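You operate a simulated robot arm through the tools that you are given. There is no shell and no other tool. Be economical: measure what you need, move in short steps, check, and stop when the job is done.

Carry out the task below with a simulated robot arm. There is one attempt and no reset: what you move stays moved.

TASK
Check the cube on the air plate and put it in the tray that the display names.
Fine: press ZERO, push the cube to the yellow stop, switch the air on to read, and off again before the cube goes in its tray.

It is judged by the outcome, as a careful person would: the job done as asked, and still so three seconds after it is handed in. It fails if anything else is knocked over, pushed out of place, dropped, spilled or broken.

THE ROBOT
A 7-joint arm with a two-finger parallel gripper, fixed in place. Base frame: the origin is at the foot of the arm, x ahead of it, y to its left, z up; the work surface is at about z = 82. Lengths are in cm, angles in degrees, forces in N, time in s.
With the tool pointing down near the work surface it reaches from about 30 to 70 cm from the base axis. Its first joint turns from -66.0 to 66.0 degrees. Payload 1.57 kg.
Tool frame: the origin (TCP) lies between the finger pads and is the grasp point; the fingertips stand 3 cm ahead of it; z points along the fingers, y is the line along which they close. The gripper opens to 11 cm. The fingers are 2.4 cm wide and 1.2 cm thick; the gripper's body (4.8 by 11.2 cm) begins 7.8 cm behind the TCP.
Orientation is that of the tool frame in the base frame, as a unit quaternion [w, x, y, z]. With the fingers straight down and closing along the base's y, the tool's x points along the base's -x, its y along +y and its z along -z.

THE INTERFACE
- The arm moves only by the tool jog_arm. Its argument "series" is one flat list of numbers, 7 for each row, row after row: the turn, a rotation vector about the tool's x, y, z in degrees, then the shift along the tool's x, y, z in cm, then the gripper command, from -1 (shut) to 1 (fully open), values between in proportion. In form: [ax, ay, az, x, y, z, claw, ax, ay, az, x, y, z, claw, ...]. A call has 1 to 8 rows; each row is the pose to reach, as a shift and turn from the pose commanded when the call began, along the tool's axes at that moment. A row lasts 0.2 s, in which the tool goes at most 5 cm and 8.6 degrees; a call with a longer step from one row to the next is refused whole, and so is a gripper value outside its range. A pose out of reach is approached as far as the arm can. The call stops where the force on the tool passes 70 N (or 10 N more than at its start, if that is more) or the arm is blocked; 0.2 s more then pass. The fingers move at their own pace (about 10.8 cm/s each) and stop on an object; they squeeze with about 41 N. The grip force told is the motor's: it shows also when the fingers shut on nothing. Time passes only in rows, and 0.2 s behind the last, so rows that repeat a pose let the fingers close. It gives the time, the measured TCP pose, the force on the tool (base axes), the opening and the grip force at its end, in the units of the frame above (readings bear some noise), and new pictures: "pictures" is both (left out), scene, wrist or none.
- Cameras (640 x 400 px; columns grow to the right, rows downward): "scene" is fixed at [17.04, -39.57, 141.03]; the picture's right is [0.70, -0.71, 0.00], its down [-0.36, -0.36, -0.86] and it looks along [0.61, 0.61, -0.51] (base axes); focal length 345 px, centre (320, 200). "wrist" rides on the gripper at [-3.6, 0, -8] in the tool frame; the picture's right is [0.00, -1.00, 0.00], its down [0.97, 0.00, -0.24] and it looks along [0.24, 0.00, 0.97] (tool axes); focal length 218 px, centre (320, 200).
- pixel_to_xyz(camera, pixels): for up to 12 pixels [column, row] of the newest picture of that camera ("zoom" is the newest enlarged one), the place [x, y, z] in the base frame of the surface seen there, good to about 0.2 cm. No time passes.
- close_up(camera, box): a new picture of the part [left, top, right, bottom] of that camera's present view, enlarged. No time passes.
- hand_in(): hands the job in; it is judged then, once.

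Work in short steps. Measure before you move; look again where a grasp or a placing could have gone wrong, and mend it. You have 80 turns and 120 pictures in all, the two below and enlarged ones among them. Open the gripper and draw the arm clear of the work before you hand the job in, unless the task says otherwise; then end with one line.

The tools are called by a JSON object that holds its "op" and its "data". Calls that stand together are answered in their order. jog_arm: Moves the arm, as the interface text tells. Its arguments: {"type":"object","properties":{"series":{"type":"array"},"pictures":{"type":"string","enum":["both","scene","wrist","none"]}},"required":["series"]} The other tools are called the same way: pixel_to_xyz (camera, pixels) gives the place of the surface under pixels of a picture; close_up (camera, box) takes an enlarged picture of a part of a camera's view; hand_in () hands the job in.

At the start:

```text
t: 0.0
ee_pos: [32.92, 9.25, 115.51]
tool_rot: [0.001, 0.0, 1.0, 0.0]
contact_force: [-1.5, 0.0, -0.8]
grip_width: 11.02
gripper_force: 0.3
```

scene: 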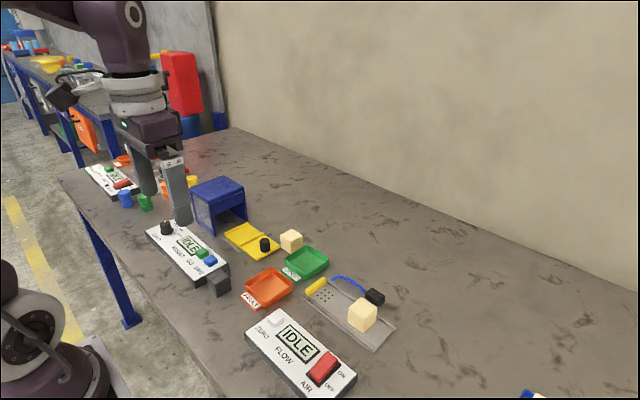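
wrist: 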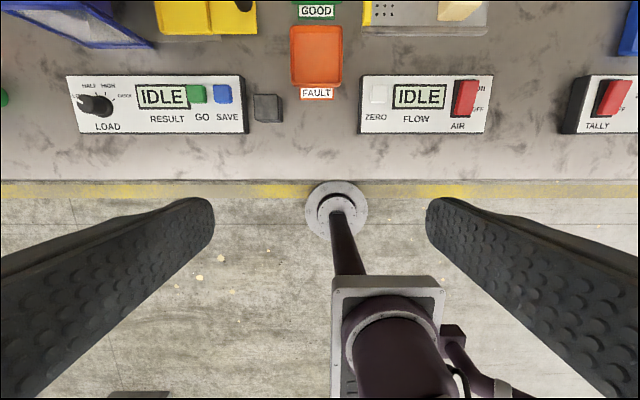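

I start by looking closely at the flow station and measuring its parts.

{"op": "close_up", "data": {"camera": "scene", "box": [220, 220, 420, 400]}}

{"op": "pixel_to_xyz", "data": {"camera": "scene", "pixels": [[275, 318], [324, 366], [362, 312], [316, 286], [268, 287], [306, 262], [375, 295], [323, 298], [392, 328], [330, 378], [290, 238], [320, 360]]}}

```text
2.22 times, centred on (320, 310) of scene
```

zoom: 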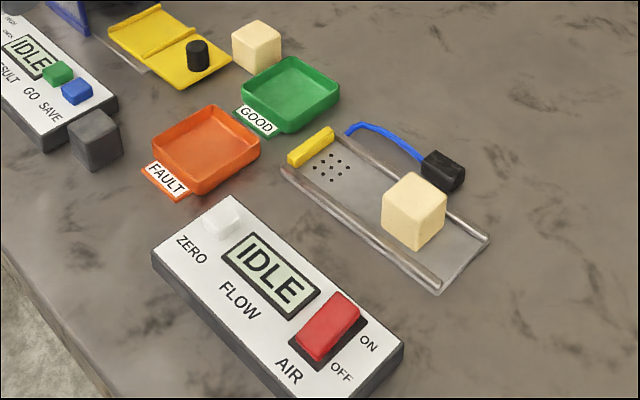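

```text
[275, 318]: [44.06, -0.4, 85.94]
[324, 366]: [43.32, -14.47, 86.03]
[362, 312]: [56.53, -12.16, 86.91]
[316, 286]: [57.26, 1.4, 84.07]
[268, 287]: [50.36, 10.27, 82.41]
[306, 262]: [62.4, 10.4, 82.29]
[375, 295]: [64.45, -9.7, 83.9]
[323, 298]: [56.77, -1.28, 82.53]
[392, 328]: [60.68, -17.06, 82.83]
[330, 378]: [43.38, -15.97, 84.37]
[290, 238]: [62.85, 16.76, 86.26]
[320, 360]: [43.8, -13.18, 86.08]
```

I measure the details on the zoom: button, rocker, cube, rails, stop, trays.

{"op": "pixel_to_xyz", "data": {"camera": "zoom", "pixels": [[222, 212], [222, 228], [345, 303], [310, 350], [328, 328], [415, 174], [383, 203], [445, 209], [414, 213], [311, 140], [290, 172], [437, 283]]}}

{"op": "pixel_to_xyz", "data": {"camera": "zoom", "pixels": [[484, 237], [345, 148], [330, 168], [243, 85], [290, 60], [337, 95], [285, 128], [205, 150], [290, 95], [155, 145], [258, 150], [210, 108]]}}

{"op": "close_up", "data": {"camera": "wrist", "box": [280, 0, 520, 150]}}

```text
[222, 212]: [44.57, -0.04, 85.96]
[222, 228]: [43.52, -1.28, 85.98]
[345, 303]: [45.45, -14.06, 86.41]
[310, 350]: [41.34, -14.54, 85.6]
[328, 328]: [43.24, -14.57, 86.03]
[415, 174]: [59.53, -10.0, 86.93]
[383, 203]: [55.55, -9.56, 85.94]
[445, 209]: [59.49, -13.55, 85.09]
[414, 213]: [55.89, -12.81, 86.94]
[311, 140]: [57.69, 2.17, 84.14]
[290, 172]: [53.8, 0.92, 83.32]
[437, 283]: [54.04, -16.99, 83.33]
```

```text
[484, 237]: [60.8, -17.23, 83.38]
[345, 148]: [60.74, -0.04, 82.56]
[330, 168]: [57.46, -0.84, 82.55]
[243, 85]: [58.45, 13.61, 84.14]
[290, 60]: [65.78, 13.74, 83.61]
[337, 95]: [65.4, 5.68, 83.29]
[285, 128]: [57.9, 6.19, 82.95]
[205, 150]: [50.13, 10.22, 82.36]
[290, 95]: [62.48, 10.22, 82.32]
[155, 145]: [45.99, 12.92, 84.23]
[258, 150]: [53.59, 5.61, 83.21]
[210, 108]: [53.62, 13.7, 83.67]
```

```text
2.67 times, centred on (400, 75) of wrist
```

zoom: 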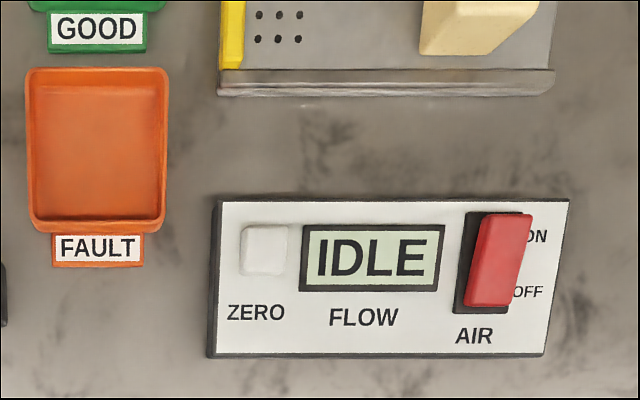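

Stop is at y≈1, cube centre ≈(57.5,-11.6), 4.3 cm wide; ZERO at (44.2,-0.6), top 86. I move above ZERO with fingers shutting.

{"op": "jog_arm", "data": {"series": [0, 0, 0, -1.87, -1.65, 3.5, -1, 0, 0, 0, -3.73, -3.3, 7, -1, 0, 0, 0, -5.6, -4.95, 10.5, -1, 0, 0, 0, -7.47, -6.6, 14, -1, 0, 0, 0, -9.33, -8.25, 17.5, -1, 0, 0, 0, -11.2, -9.9, 21, -1, 0, 0, 0, -11.2, -9.9, 23.5, -1, 0, 0, 0, -11.2, -9.9, 23.5, -1]}}

```text
t: 1.8
ee_pos: [44.09, -0.66, 91.95]
tool_rot: [0.0, 0.0, 1.0, 0.0]
contact_force: [0.4, -0.3, 0.3]
grip_width: 0.02
gripper_force: 21.0
```

scene: 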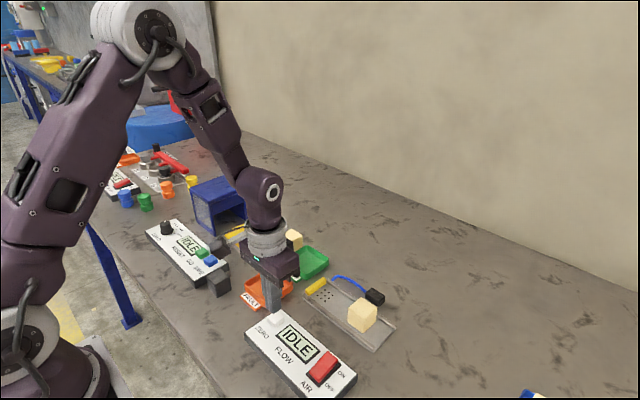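
wrist: 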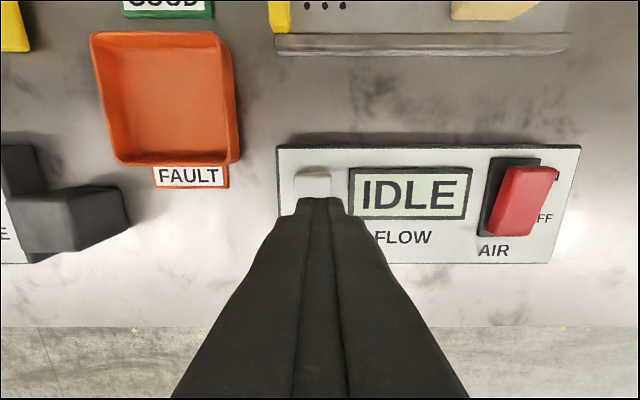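

Tips hang near the button (wrist 313,183). I check the button's place precisely.

{"op": "pixel_to_xyz", "data": {"camera": "wrist", "pixels": [[298, 174], [328, 174], [313, 184], [297, 194], [508, 228], [522, 200], [535, 172], [500, 200], [548, 200]]}}

```text
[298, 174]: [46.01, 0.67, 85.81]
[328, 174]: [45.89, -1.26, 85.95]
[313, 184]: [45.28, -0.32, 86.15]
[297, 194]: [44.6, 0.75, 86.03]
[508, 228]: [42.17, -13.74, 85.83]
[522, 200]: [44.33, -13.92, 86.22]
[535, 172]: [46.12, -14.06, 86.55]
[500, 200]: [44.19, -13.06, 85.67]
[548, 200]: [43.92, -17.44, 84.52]
```

I centre on the button (44.7,-0.3) and press down about 0.5 cm, then lift.

{"op": "jog_arm", "data": {"series": [0, 0, 0, -0.6, 0.3, 1.5, -1, 0, 0, 0, -0.6, 0.3, 2.7, -1, 0, 0, 0, -0.6, 0.3, 3.1, -1, 0, 0, 0, -0.6, 0.3, 3.4, -1, 0, 0, 0, -0.6, 0.3, 3.4, -1]}}

```text
t: 3.0
ee_pos: [44.75, -0.3, 88.53]
tool_rot: [0.0, 0.0, 1.0, 0.0]
contact_force: [-1.1, 0.2, 1.7]
grip_width: 0.0
gripper_force: 21.0
```

scene: 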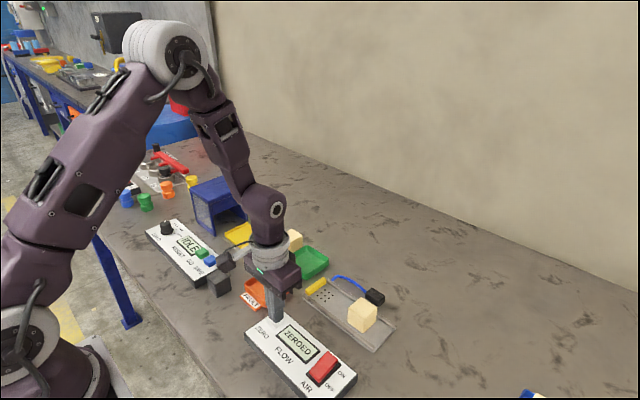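
wrist: 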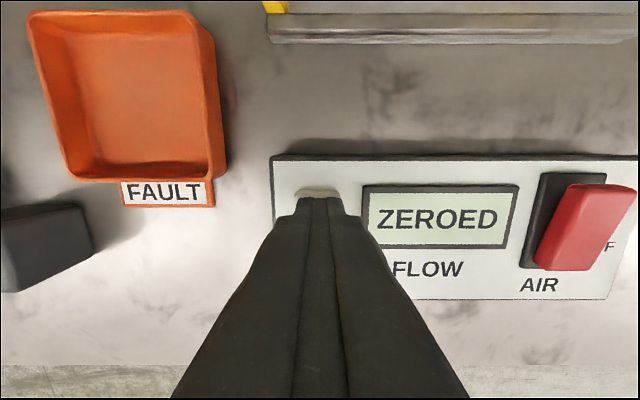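

Display reads ZEROED. I lift and move behind the cube, over (57.5,-18).

{"op": "jog_arm", "data": {"series": [0, 0, 0, 0, 0, -4, -1, 0, 0, 0, 0, 0, -7, -1, 0, 0, 0, -2.55, -3.54, -7, -1, 0, 0, 0, -5.1, -7.08, -7, -1, 0, 0, 0, -7.65, -10.6, -7, -1, 0, 0, 0, -10.2, -14.2, -7, -1, 0, 0, 0, -12.75, -17.7, -7, -1, 0, 0, 0, -12.75, -17.7, -5, -1]}}

```text
t: 4.8
ee_pos: [57.38, -18.31, 93.4]
tool_rot: [-0.001, 0.0, 1.0, 0.0]
contact_force: [-0.1, 0.9, 0.4]
grip_width: 0.0
gripper_force: 21.3
```

scene: 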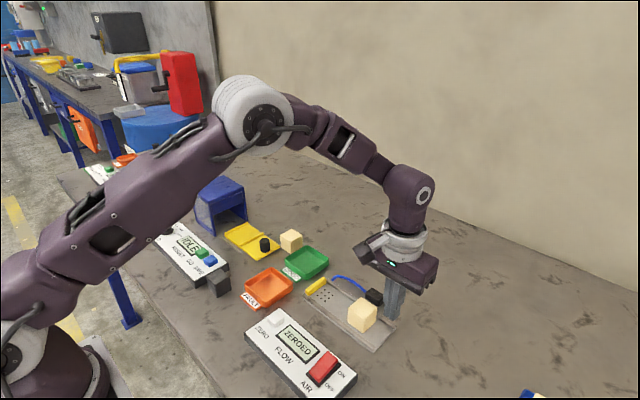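
wrist: 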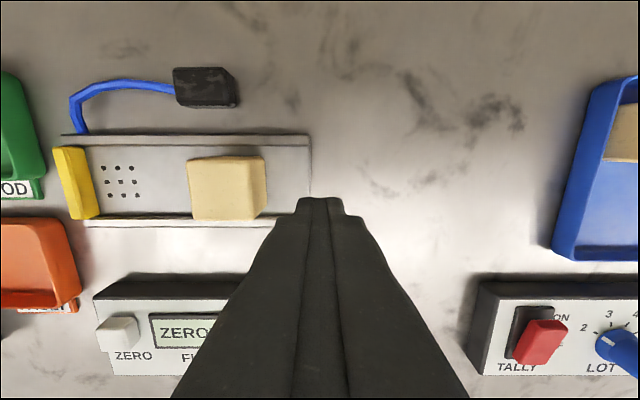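

I measure the cube and rails from this view.

{"op": "pixel_to_xyz", "data": {"camera": "wrist", "pixels": [[195, 165], [258, 165], [195, 212], [258, 212], [228, 190], [150, 139], [150, 150], [150, 214], [150, 222], [88, 180], [120, 181], [190, 95]]}}

```text
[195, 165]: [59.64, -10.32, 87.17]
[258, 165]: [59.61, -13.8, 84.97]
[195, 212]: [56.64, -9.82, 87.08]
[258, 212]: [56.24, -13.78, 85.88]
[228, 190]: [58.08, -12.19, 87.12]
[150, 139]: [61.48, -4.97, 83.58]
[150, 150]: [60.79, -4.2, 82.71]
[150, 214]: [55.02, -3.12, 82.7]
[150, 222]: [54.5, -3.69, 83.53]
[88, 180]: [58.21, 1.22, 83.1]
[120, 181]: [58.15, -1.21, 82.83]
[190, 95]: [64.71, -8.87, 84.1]
```

Channel centre x≈57.9, cube y −13.8…−9.6, stop face y≈0.4. I go down behind the cube, then push to about 2 cm short of the stop.

{"op": "jog_arm", "data": {"series": [0, 0, 0, -0.5, 0, 3.5, -1, 0, 0, 0, -0.5, 0, 7, -1, 0, 0, 0, -0.5, 2, 7, -1, 0, 0, 0, -0.5, 4, 7, -1, 0, 0, 0, -0.5, 5.5, 7, -1, 0, 0, 0, -0.5, 7, 7, -1, 0, 0, 0, -0.5, 8.5, 7, -1, 0, 0, 0, -0.5, 10, 7, -1]}}

```text
t: 6.6
ee_pos: [57.89, -7.98, 86.49]
tool_rot: [0.0, -0.001, 1.0, -0.001]
contact_force: [-0.4, -0.1, -0.3]
grip_width: 0.0
gripper_force: 21.6
```

scene: 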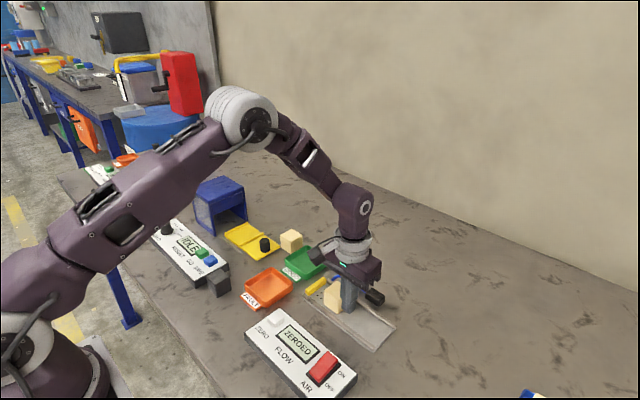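
wrist: 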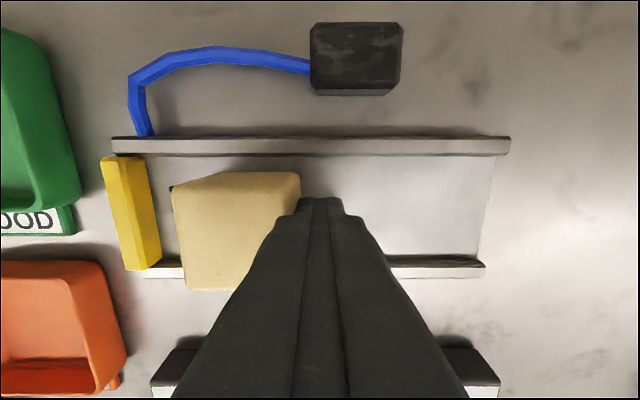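

The cube slides true; gap to the stop is small. I measure it.

{"op": "pixel_to_xyz", "data": {"camera": "wrist", "pixels": [[147, 168], [158, 255], [145, 200], [182, 188], [186, 270], [292, 185], [166, 200], [172, 258]]}}

```text
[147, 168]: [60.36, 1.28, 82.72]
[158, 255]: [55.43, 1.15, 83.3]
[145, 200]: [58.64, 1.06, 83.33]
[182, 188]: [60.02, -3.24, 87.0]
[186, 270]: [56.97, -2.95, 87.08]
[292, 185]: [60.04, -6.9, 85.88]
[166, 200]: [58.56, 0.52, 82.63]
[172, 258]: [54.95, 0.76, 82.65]
```

About 3.5 cm remain (cube face ≈-2.6, stop ≈0.9). I push gently on, slowing at the end.

{"op": "jog_arm", "data": {"series": [0, 0, 0, 0, 1, 0, -1, 0, 0, 0, 0, 2, 0, -1, 0, 0, 0, 0, 2.6, 0, -1, 0, 0, 0, 0, 2.9, 0, -1, 0, 0, 0, 0, 3.1, 0, -1, 0, 0, 0, 0, 3.2, 0, -1]}}

```text
t: 8.0
ee_pos: [57.89, -4.84, 86.6]
tool_rot: [-0.001, -0.001, 1.0, -0.001]
contact_force: [-0.6, -0.6, 0.3]
grip_width: 0.0
gripper_force: 20.4
```

scene: 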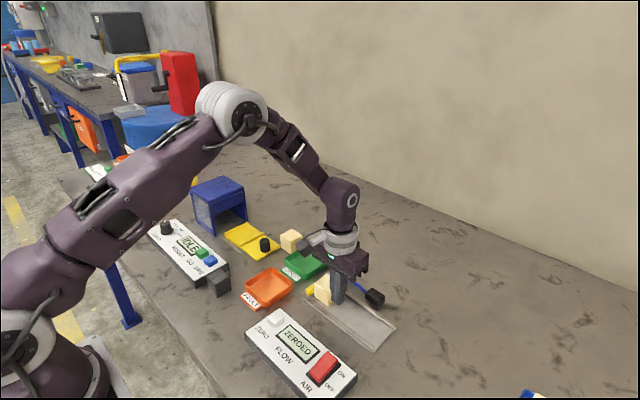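
wrist: 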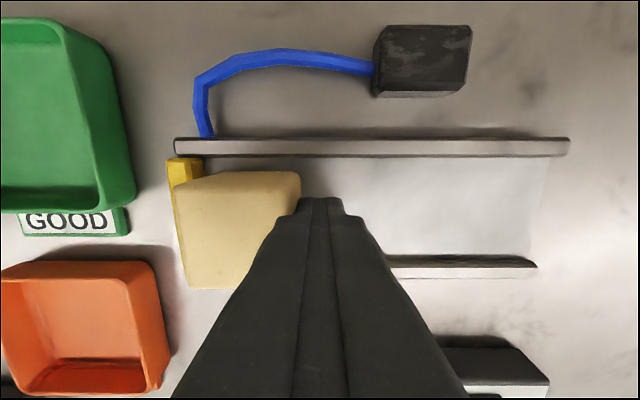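

No resistance yet; I edge on 0.3 cm.

{"op": "jog_arm", "data": {"series": [0, 0, 0, 0, 0.1, 0, -1, 0, 0, 0, 0, 0.2, 0, -1, 0, 0, 0, 0, 0.3, 0, -1], "pictures": "none"}}

{"op": "close_up", "data": {"camera": "wrist", "box": [140, 120, 320, 300]}}

```text
t: 8.8
ee_pos: [58.04, -4.62, 86.56]
tool_rot: [0.0, 0.0, 1.0, 0.001]
contact_force: [-2.0, 0.3, 0.7]
grip_width: 0.0
gripper_force: 21.9
```

```text
2.22 times, centred on (230, 210) of wrist
```

zoom: 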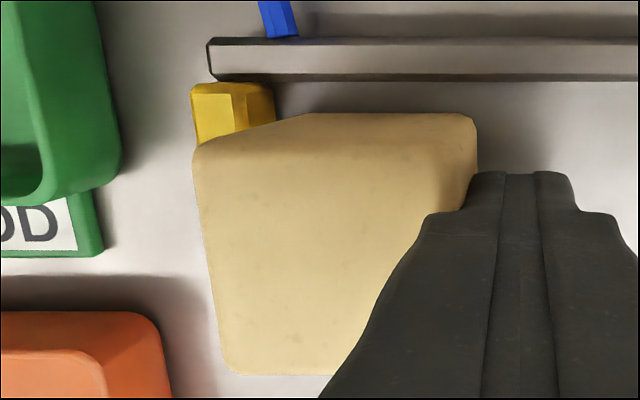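

Still free; another 0.4 cm in small steps.

{"op": "jog_arm", "data": {"series": [0, 0, 0, 0, 0.1, 0, -1, 0, 0, 0, 0, 0.2, 0, -1, 0, 0, 0, 0, 0.2, 0, -1], "pictures": "none"}}

{"op": "close_up", "data": {"camera": "scene", "box": [280, 260, 400, 335]}}

```text
t: 9.6
ee_pos: [58.0, -4.4, 86.64]
tool_rot: [0.0, 0.0, 1.0, 0.0]
contact_force: [-0.1, 0.9, -0.4]
grip_width: 0.0
gripper_force: 21.1
```

```text
5.33 times, centred on (340, 298) of scene
```

zoom: 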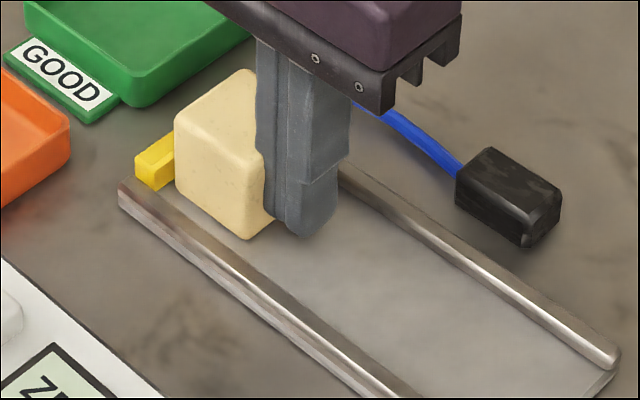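

Nearly touching; continue with 0.1 cm nudges.

{"op": "jog_arm", "data": {"series": [0, 0, 0, 0, 0.1, 0, -1, 0, 0, 0, 0, 0.1, 0, -1], "pictures": "none"}}

{"op": "close_up", "data": {"camera": "scene", "box": [300, 260, 360, 310]}}

```text
t: 10.2
ee_pos: [57.94, -4.25, 86.51]
tool_rot: [0.001, 0.0, 1.0, -0.001]
contact_force: [0.1, 1.2, -0.2]
grip_width: 0.0
gripper_force: 21.4
```

```text
8.00 times, centred on (330, 285) of scene
```

zoom: 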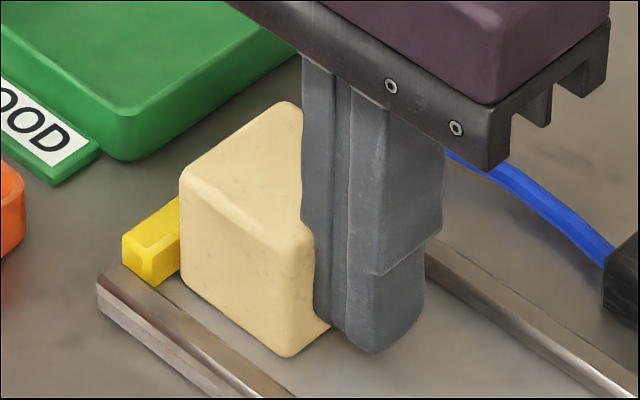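

{"op": "jog_arm", "data": {"series": [0, 0, 0, 0, 0.1, 0, -1, 0, 0, 0, 0, 0.2, 0, -1, 0, 0, 0, 0, 0.2, 0, -1], "pictures": "none"}}

{"op": "close_up", "data": {"camera": "scene", "box": [300, 260, 360, 310]}}

```text
t: 11.0
ee_pos: [57.97, -4.12, 86.62]
tool_rot: [0.0, 0.001, 1.0, 0.0]
contact_force: [0.1, -0.6, 0.2]
grip_width: 0.0
gripper_force: 20.9
```

```text
8.00 times, centred on (330, 285) of scene
```

zoom: 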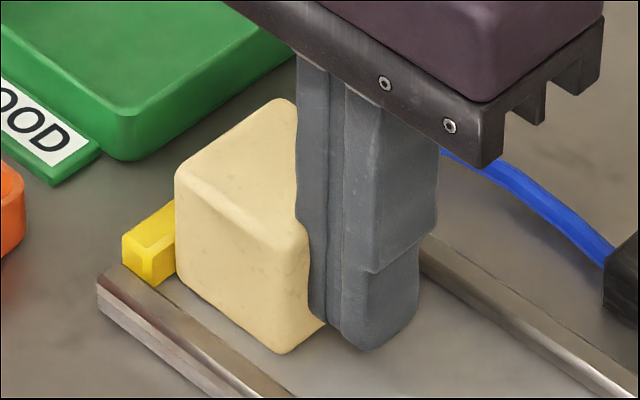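

{"op": "jog_arm", "data": {"series": [0, 0, 0, 0, 0.1, 0, -1, 0, 0, 0, 0, 0.2, 0, -1, 0, 0, 0, 0, 0.2, 0, -1], "pictures": "none"}}

{"op": "close_up", "data": {"camera": "scene", "box": [300, 260, 360, 310]}}

```text
t: 11.8
ee_pos: [57.98, -4.03, 86.58]
tool_rot: [-0.001, 0.001, 1.0, -0.001]
contact_force: [-0.8, -12.7, 1.8]
grip_width: 0.0
gripper_force: 21.2
```

```text
8.00 times, centred on (330, 285) of scene
```

zoom: 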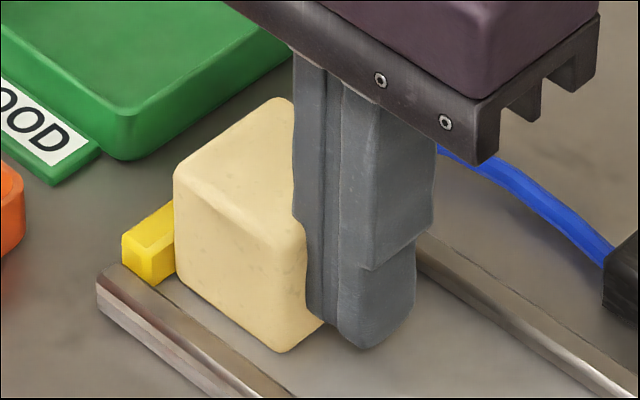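

Contact with the stop: −12.7 N. I back off, lift, and move over the ON end of the rocker (45.8,-14.0).

{"op": "jog_arm", "data": {"series": [0, 0, 0, 0, -1.5, 0, -1, 0, 0, 0, 0, -2.5, -4, -1, 0, 0, 0, 0, -2.5, -8, -1, 0, 0, 0, 4, -5, -8, -1, 0, 0, 0, 8, -7.5, -8, -1, 0, 0, 0, 12.2, -10.1, -8, -1, 0, 0, 0, 12.2, -10.1, -5, -1, 0, 0, 0, 12.2, -10.1, -5, -1]}}

```text
t: 13.6
ee_pos: [45.88, -13.85, 91.48]
tool_rot: [0.0, 0.0, 1.0, 0.0]
contact_force: [-1.0, 0.3, 1.0]
grip_width: 0.01
gripper_force: 21.6
```

scene: 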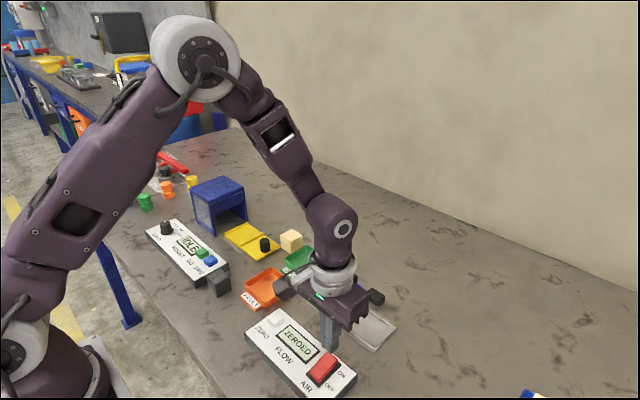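
wrist: 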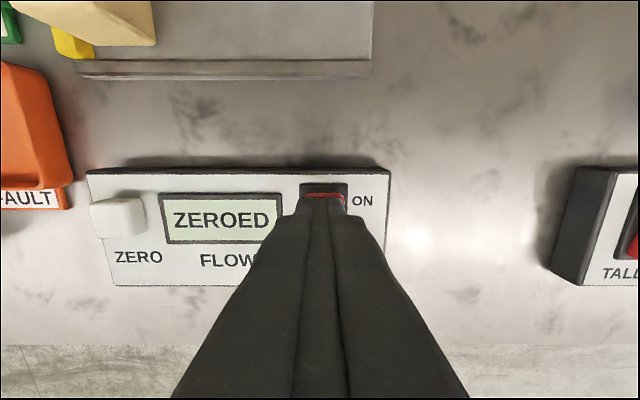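

Fingers are over the ON end (wrist 325,195). I press down in steps.

{"op": "jog_arm", "data": {"series": [0, 0, 0, 0, 0, 1.6, -1, 0, 0, 0, 0, 0, 2.1, -1, 0, 0, 0, 0, 0, 2.5, -1, 0, 0, 0, 0, 0, 2.8, -1, 0, 0, 0, 0, 0, 2.8, -1]}}

```text
t: 14.8
ee_pos: [45.87, -13.98, 88.96]
tool_rot: [0.002, -0.001, 1.0, -0.001]
contact_force: [-3.2, 2.6, 14.0]
grip_width: 0.02
gripper_force: 21.7
stopped in row 5: the force on the tool passed its limit (the readings are from after the stop); the commanded pose is now the measured one
```

scene: 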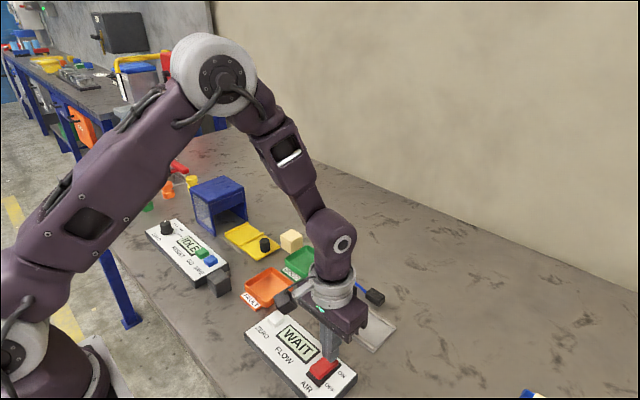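
wrist: 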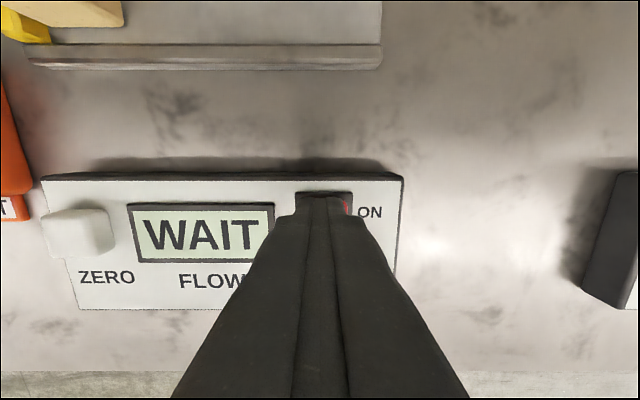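

Air is on, display says WAIT. I lift and move to above the OFF end, waiting for the reading.

{"op": "jog_arm", "data": {"series": [0, 0, 0, 0, 0, -1.5, -1, 0, 0, 0, 0, 0, -3, -1, 0, 0, 0, 2, 0, -3, -1, 0, 0, 0, 3.5, 0, -3, -1, 0, 0, 0, 3.5, 0, -3, -1, 0, 0, 0, 3.5, 0, -3, -1, 0, 0, 0, 3.5, 0, -3, -1, 0, 0, 0, 3.5, 0, -3, -1]}}

```text
t: 16.6
ee_pos: [42.33, -14.01, 91.75]
tool_rot: [0.002, 0.0, 1.0, -0.001]
contact_force: [0.4, 0.4, -0.8]
grip_width: 0.03
gripper_force: 21.3
```

scene: 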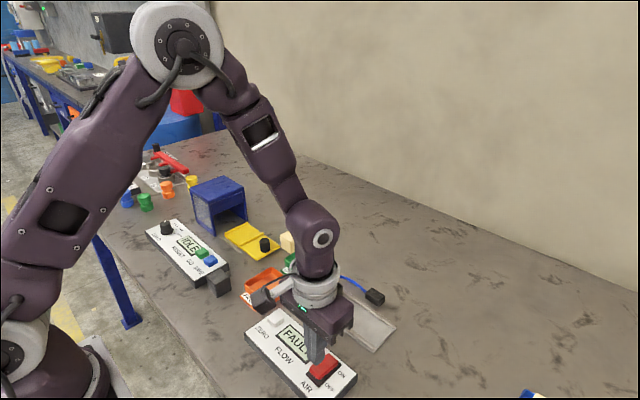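
wrist: 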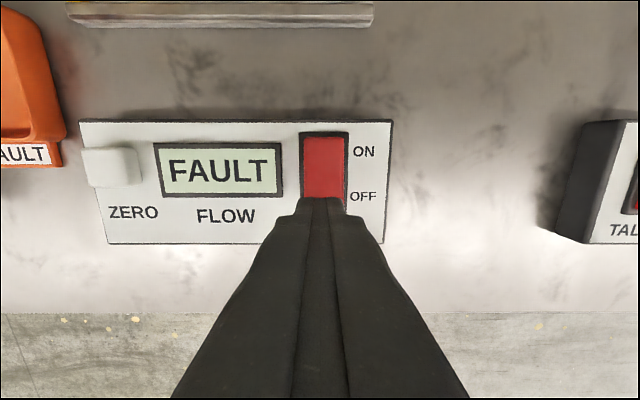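

It reads FAULT. I wait another second to see it stays.

{"op": "jog_arm", "data": {"series": [0, 0, 0, 0, 0, 0, -1, 0, 0, 0, 0, 0, 0, -1, 0, 0, 0, 0, 0, 0, -1, 0, 0, 0, 0, 0, 0, -1, 0, 0, 0, 0, 0, 0, -1, 0, 0, 0, 0, 0, 0, -1, 0, 0, 0, 0, 0, 0, -1, 0, 0, 0, 0, 0, 0, -1], "pictures": "wrist"}}

{"op": "close_up", "data": {"camera": "scene", "box": [230, 240, 400, 350]}}

```text
t: 18.4
ee_pos: [42.4, -14.09, 91.84]
tool_rot: [0.002, 0.0, 1.0, -0.001]
contact_force: [0.7, -0.1, -0.1]
grip_width: 0.02
gripper_force: 21.4
```

wrist: 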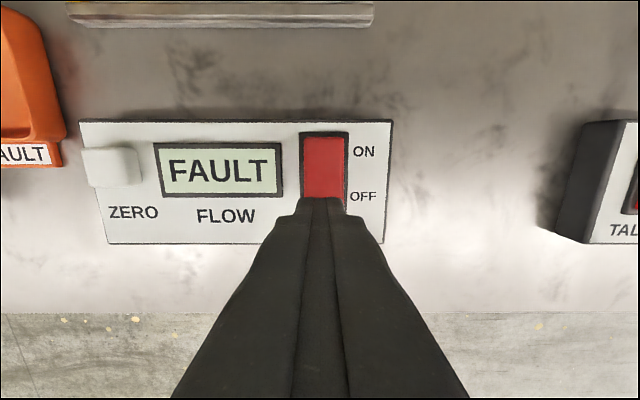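

```text
3.64 times, centred on (315, 295) of scene
```

zoom: 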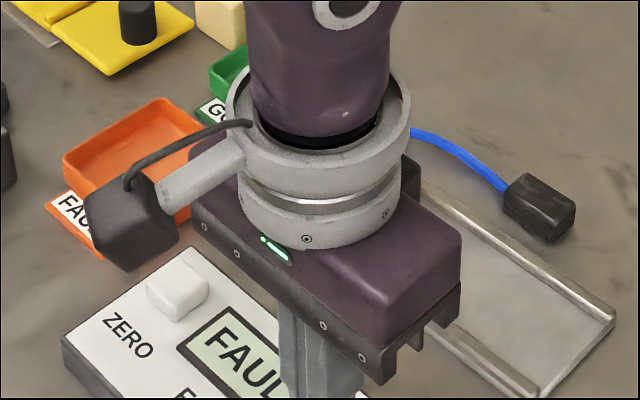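

FAULT holds. Now press the OFF end.

{"op": "jog_arm", "data": {"series": [0, 0, 0, 0, 0, 1.6, -1, 0, 0, 0, 0, 0, 2.2, -1, 0, 0, 0, 0, 0, 2.6, -1, 0, 0, 0, 0, 0, 2.9, -1, 0, 0, 0, 0, 0, 3.1, -1]}}

```text
t: 19.8
ee_pos: [42.33, -14.03, 89.04]
tool_rot: [0.001, 0.0, 1.0, -0.001]
contact_force: [-7.8, 3.9, 23.4]
grip_width: 0.03
gripper_force: 21.0
stopped in row 5: the force on the tool passed its limit (the readings are from after the stop); the commanded pose is now the measured one
```

scene: 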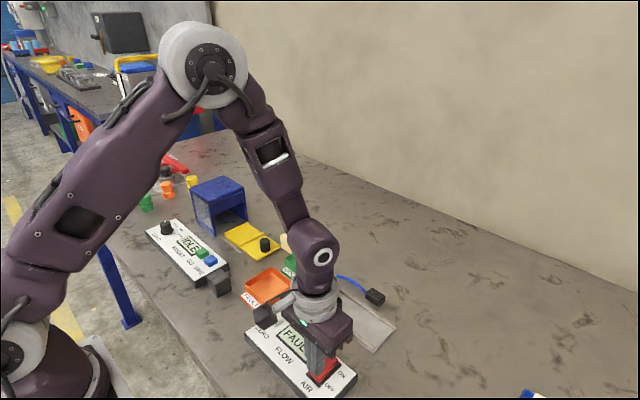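
wrist: 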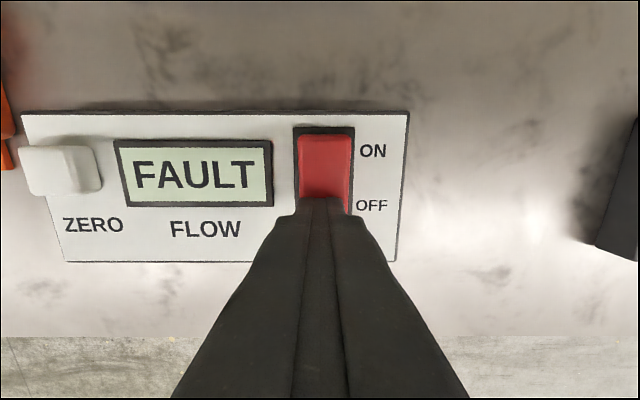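

Pressed; I lift away to verify the switch position and the cube's place.

{"op": "jog_arm", "data": {"series": [0, 0, 0, 0, 0, -4, -1, 0, 0, 0, 0, 0, -8, -1, 0, 0, 0, -2, 4, -10, -1, 0, 0, 0, -4, 8, -12, -1, 0, 0, 0, -6, 12, -12, -1, 0, 0, 0, -6, 12, -12, -1]}}

{"op": "close_up", "data": {"camera": "scene", "box": [220, 290, 380, 400]}}

```text
t: 21.2
ee_pos: [48.56, -1.85, 101.15]
tool_rot: [0.002, -0.001, 1.0, -0.001]
contact_force: [-1.0, 0.2, -0.5]
grip_width: 0.01
gripper_force: 21.3
```

scene: 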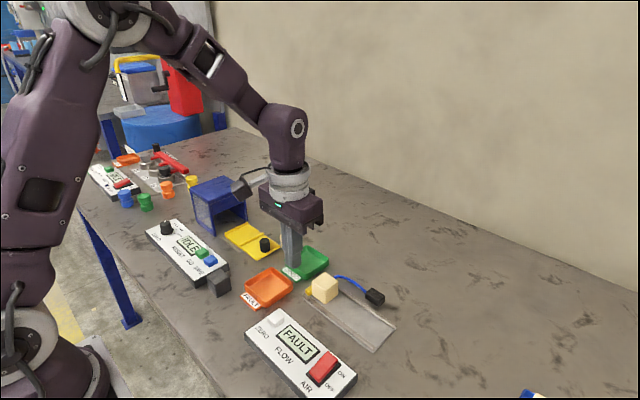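
wrist: 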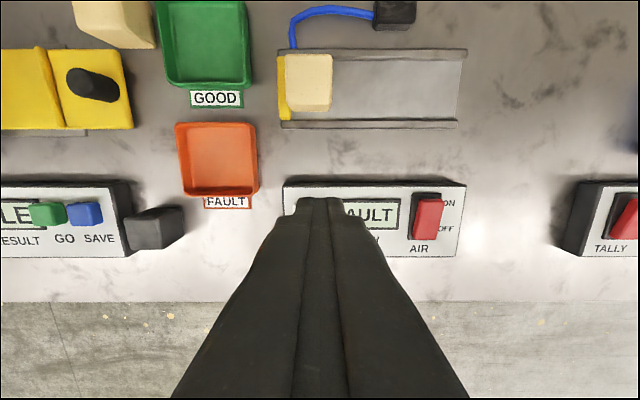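

```text
3.64 times, centred on (300, 345) of scene
```

zoom: 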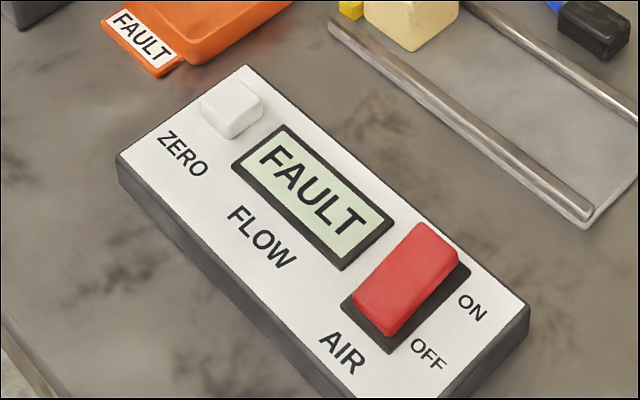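

I check the rocker tilt, and measure cube and tray.

{"op": "pixel_to_xyz", "data": {"camera": "zoom", "pixels": [[425, 235], [372, 312], [400, 270]]}}

{"op": "pixel_to_xyz", "data": {"camera": "wrist", "pixels": [[289, 58], [328, 58], [289, 106], [328, 106], [308, 80], [180, 126], [254, 126], [188, 188], [255, 186], [216, 160], [218, 124], [220, 191]]}}

```text
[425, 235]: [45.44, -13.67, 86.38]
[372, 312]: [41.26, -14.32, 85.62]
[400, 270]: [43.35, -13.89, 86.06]
```

```text
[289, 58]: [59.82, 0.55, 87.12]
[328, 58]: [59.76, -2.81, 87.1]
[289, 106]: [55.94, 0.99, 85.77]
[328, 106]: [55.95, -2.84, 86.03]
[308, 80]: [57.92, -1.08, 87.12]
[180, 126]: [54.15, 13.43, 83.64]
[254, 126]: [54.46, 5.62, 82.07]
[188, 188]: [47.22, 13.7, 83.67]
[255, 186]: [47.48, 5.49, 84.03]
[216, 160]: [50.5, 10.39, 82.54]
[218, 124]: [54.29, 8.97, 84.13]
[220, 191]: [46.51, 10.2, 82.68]
```

Air is off (ON end raised, as at start). Cube centre (57.9,-1.0); FAULT tray centre (50.5,9.6). I go over the cube while turning the gripper to close along x.

{"op": "jog_arm", "data": {"series": [0, 0, 8.5, -2, 0.2, 0, 0.36, 0, 0, 17, -4, 0.4, 0, 0.36, 0, 0, 25.5, -6, 0.6, 0, 0.36, 0, 0, 34, -8, 0.8, 0, 0.36, 0, 0, 42.5, -9.34, 0.9, 1, 0.36, 0, 0, 51, -9.34, 0.9, 2, 0.36, 0, 0, 59.5, -9.34, 0.9, 3, 0.36, 0, 0, 68, -9.34, 0.9, 4, 0.36], "pictures": "none"}}

{"op": "jog_arm", "data": {"series": [0, 0, 8, 0, 0, 0, 0.36, 0, 0, 16, 0, 0, 0, 0.36, 0, 0, 22, 0, 0, 0, 0.36, 0, 0, 22, 0, 0, 0, 0.36]}}

```text
t: 23.0
ee_pos: [57.83, -1.07, 96.92]
tool_rot: [0.003, 0.561, 0.828, 0.0]
contact_force: [-0.4, -0.1, -1.0]
grip_width: 7.47
gripper_force: 0.1
```

```text
t: 24.0
ee_pos: [57.64, -1.04, 96.94]
tool_rot: [0.001, 0.708, 0.706, 0.001]
contact_force: [-0.1, 0.3, -0.3]
grip_width: 7.46
gripper_force: 0.0
```

scene: 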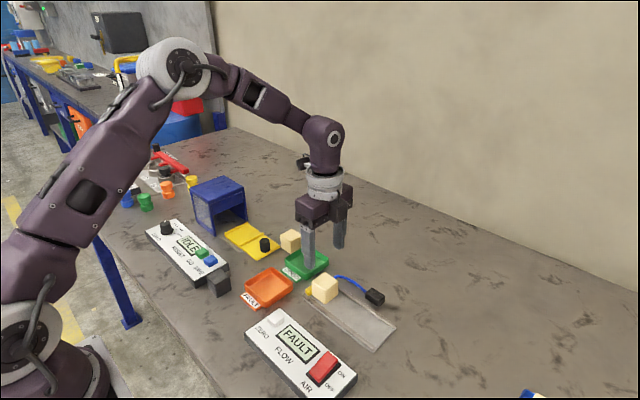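
wrist: 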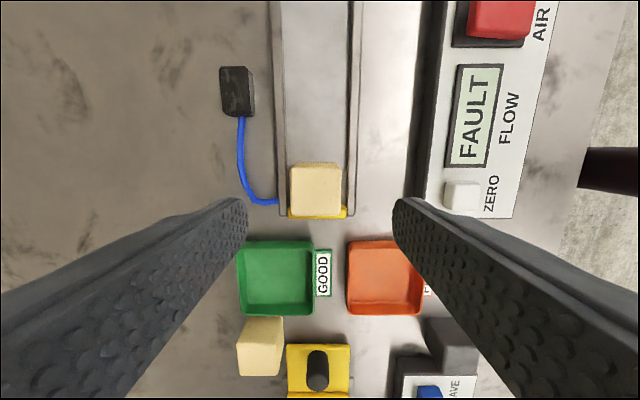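

Aligned (tool x=base y, tool y=base x). I descend to TCP z 87.4 — tips above the rails — and close.

{"op": "jog_arm", "data": {"series": [0, 0, 0, 0.1, 0.25, 4, 0.36, 0, 0, 0, 0.1, 0.25, 7, 0.36, 0, 0, 0, 0.1, 0.25, 9.5, 0.36, 0, 0, 0, 0.1, 0.25, 9.5, 0.36, 0, 0, 0, 0.1, 0.25, 9.5, -1, 0, 0, 0, 0.1, 0.25, 9.5, -1, 0, 0, 0, 0.1, 0.25, 9.5, -1]}}

```text
t: 25.6
ee_pos: [57.99, -0.9, 87.39]
tool_rot: [0.002, 0.707, 0.707, 0.001]
contact_force: [0.4, 0.0, 0.6]
grip_width: 4.23
gripper_force: 41.6
```

scene: 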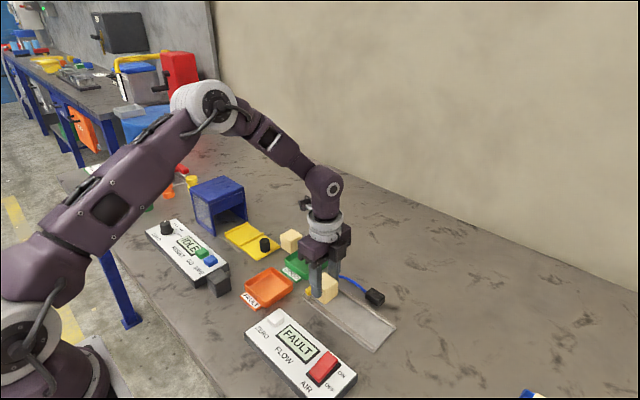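
wrist: 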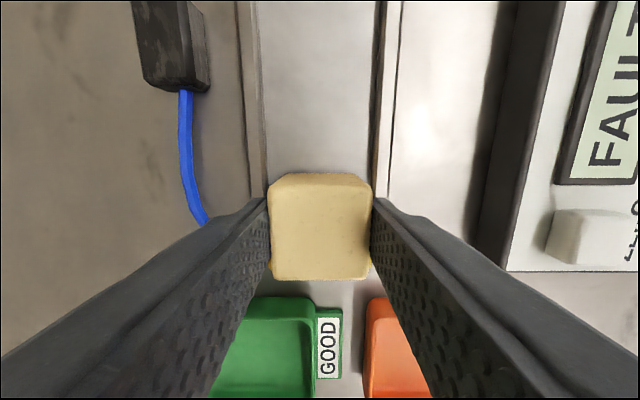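

Gripped (4.23 cm, 41.6 N). I lift and carry to above the FAULT tray.

{"op": "jog_arm", "data": {"series": [0, 0, 0, 0, 0, -2, -1, 0, 0, 0, 0, 0, -5, -1, 0, 0, 0, 0, 0, -6, -1, 0, 0, 0, 2.6, -1.9, -6, -1, 0, 0, 0, 5.2, -3.8, -6, -1, 0, 0, 0, 7.8, -5.6, -6, -1, 0, 0, 0, 10.5, -7.4, -6, -1, 0, 0, 0, 10.5, -7.4, -6, -1]}}

{"op": "close_up", "data": {"camera": "scene", "box": [200, 220, 360, 330]}}

```text
t: 27.4
ee_pos: [50.52, 9.55, 93.39]
tool_rot: [0.001, 0.708, 0.706, 0.001]
contact_force: [-0.4, 0.0, -0.6]
grip_width: 4.25
gripper_force: 41.3
```

scene: 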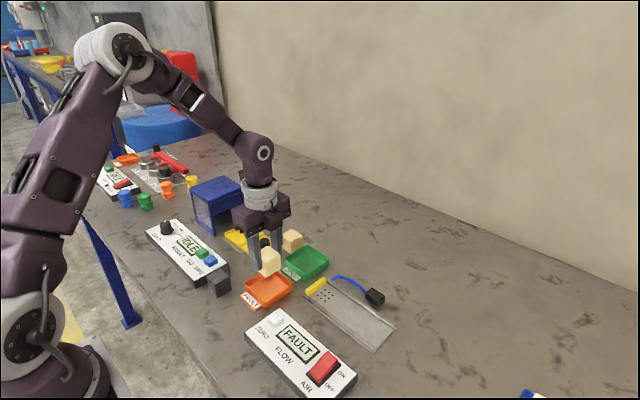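
wrist: 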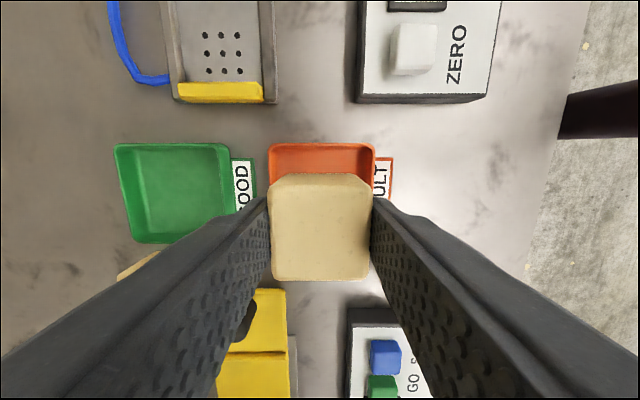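

```text
3.64 times, centred on (280, 275) of scene
```

zoom: 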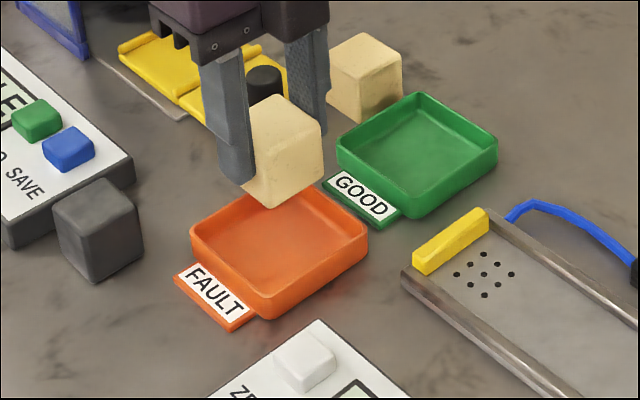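

Cube is over the tray. I lower it to just at the floor.

{"op": "jog_arm", "data": {"series": [0, 0, 0, 0, 0, 3, -1, 0, 0, 0, 0, 0, 5, -1, 0, 0, 0, 0, 0, 5.7, -1, 0, 0, 0, 0, 0, 6, -1, 0, 0, 0, 0, 0, 6, -1], "pictures": "none"}}

{"op": "close_up", "data": {"camera": "scene", "box": [220, 240, 330, 320]}}

```text
t: 28.6
ee_pos: [50.59, 9.5, 87.43]
tool_rot: [0.002, 0.707, 0.707, 0.001]
contact_force: [0.4, 0.0, -0.4]
grip_width: 4.26
gripper_force: 40.7
```

```text
5.00 times, centred on (275, 280) of scene
```

zoom: 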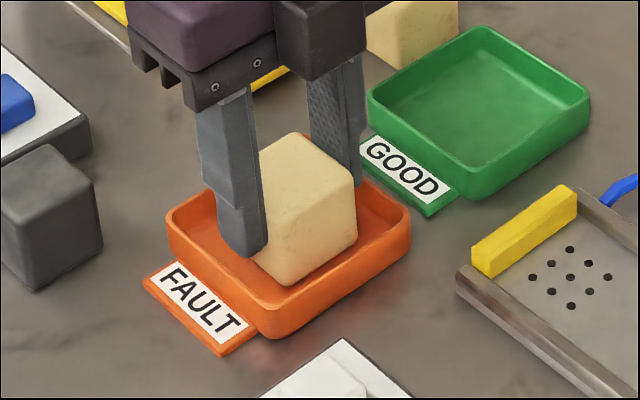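

Just above the floor, inside the tray. I lower 0.1 more, open slightly, and lift straight up.

{"op": "jog_arm", "data": {"series": [0, 0, 0, 0, 0, 0.1, -1, 0, 0, 0, 0, 0, 0.1, -0.1, 0, 0, 0, 0, 0, 0.1, -0.1, 0, 0, 0, 0, 0, -1, -0.1, 0, 0, 0, 0, 0, -4, -0.1, 0, 0, 0, 0, 0, -8, 0, 0, 0, 0, 0, 0, -12, 0.3, 0, 0, 0, 0, 0, -15, 0.3]}}

{"op": "close_up", "data": {"camera": "scene", "box": [220, 220, 400, 400]}}

```text
t: 30.4
ee_pos: [50.62, 9.65, 102.5]
tool_rot: [0.001, 0.707, 0.708, 0.001]
contact_force: [-0.4, -0.1, -0.6]
grip_width: 7.17
gripper_force: 0.1
```

scene: 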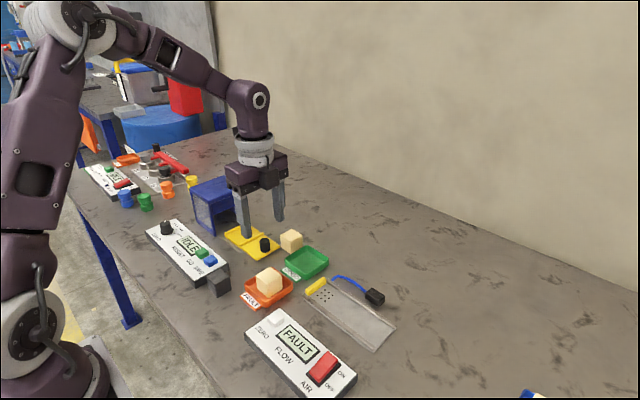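
wrist: 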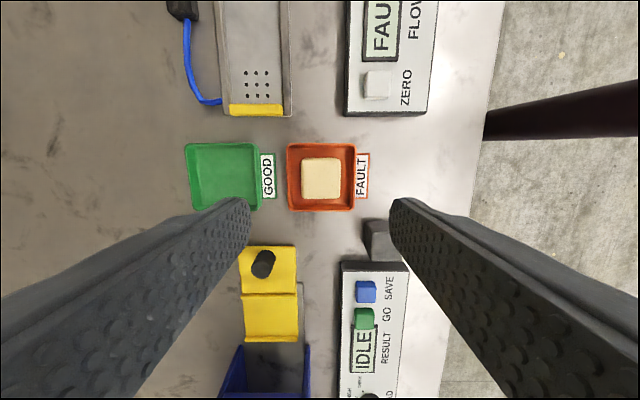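

```text
2.22 times, centred on (310, 310) of scene
```

zoom: 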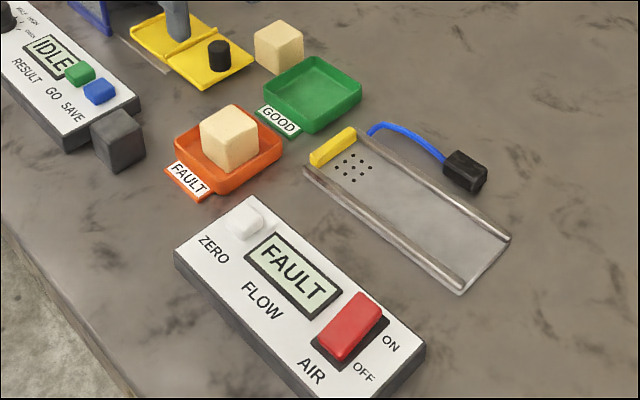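

The cube sits flat in the FAULT tray, the air is off, and the arm is clear with the gripper open. Handing in.

{"op": "hand_in", "data": {}}

```text
The job is handed in.
```

The display read FAULT, so the cube is now in the FAULT tray; I pressed ZERO first, pushed the cube to the yellow stop for the reading, and switched the air off before moving it.
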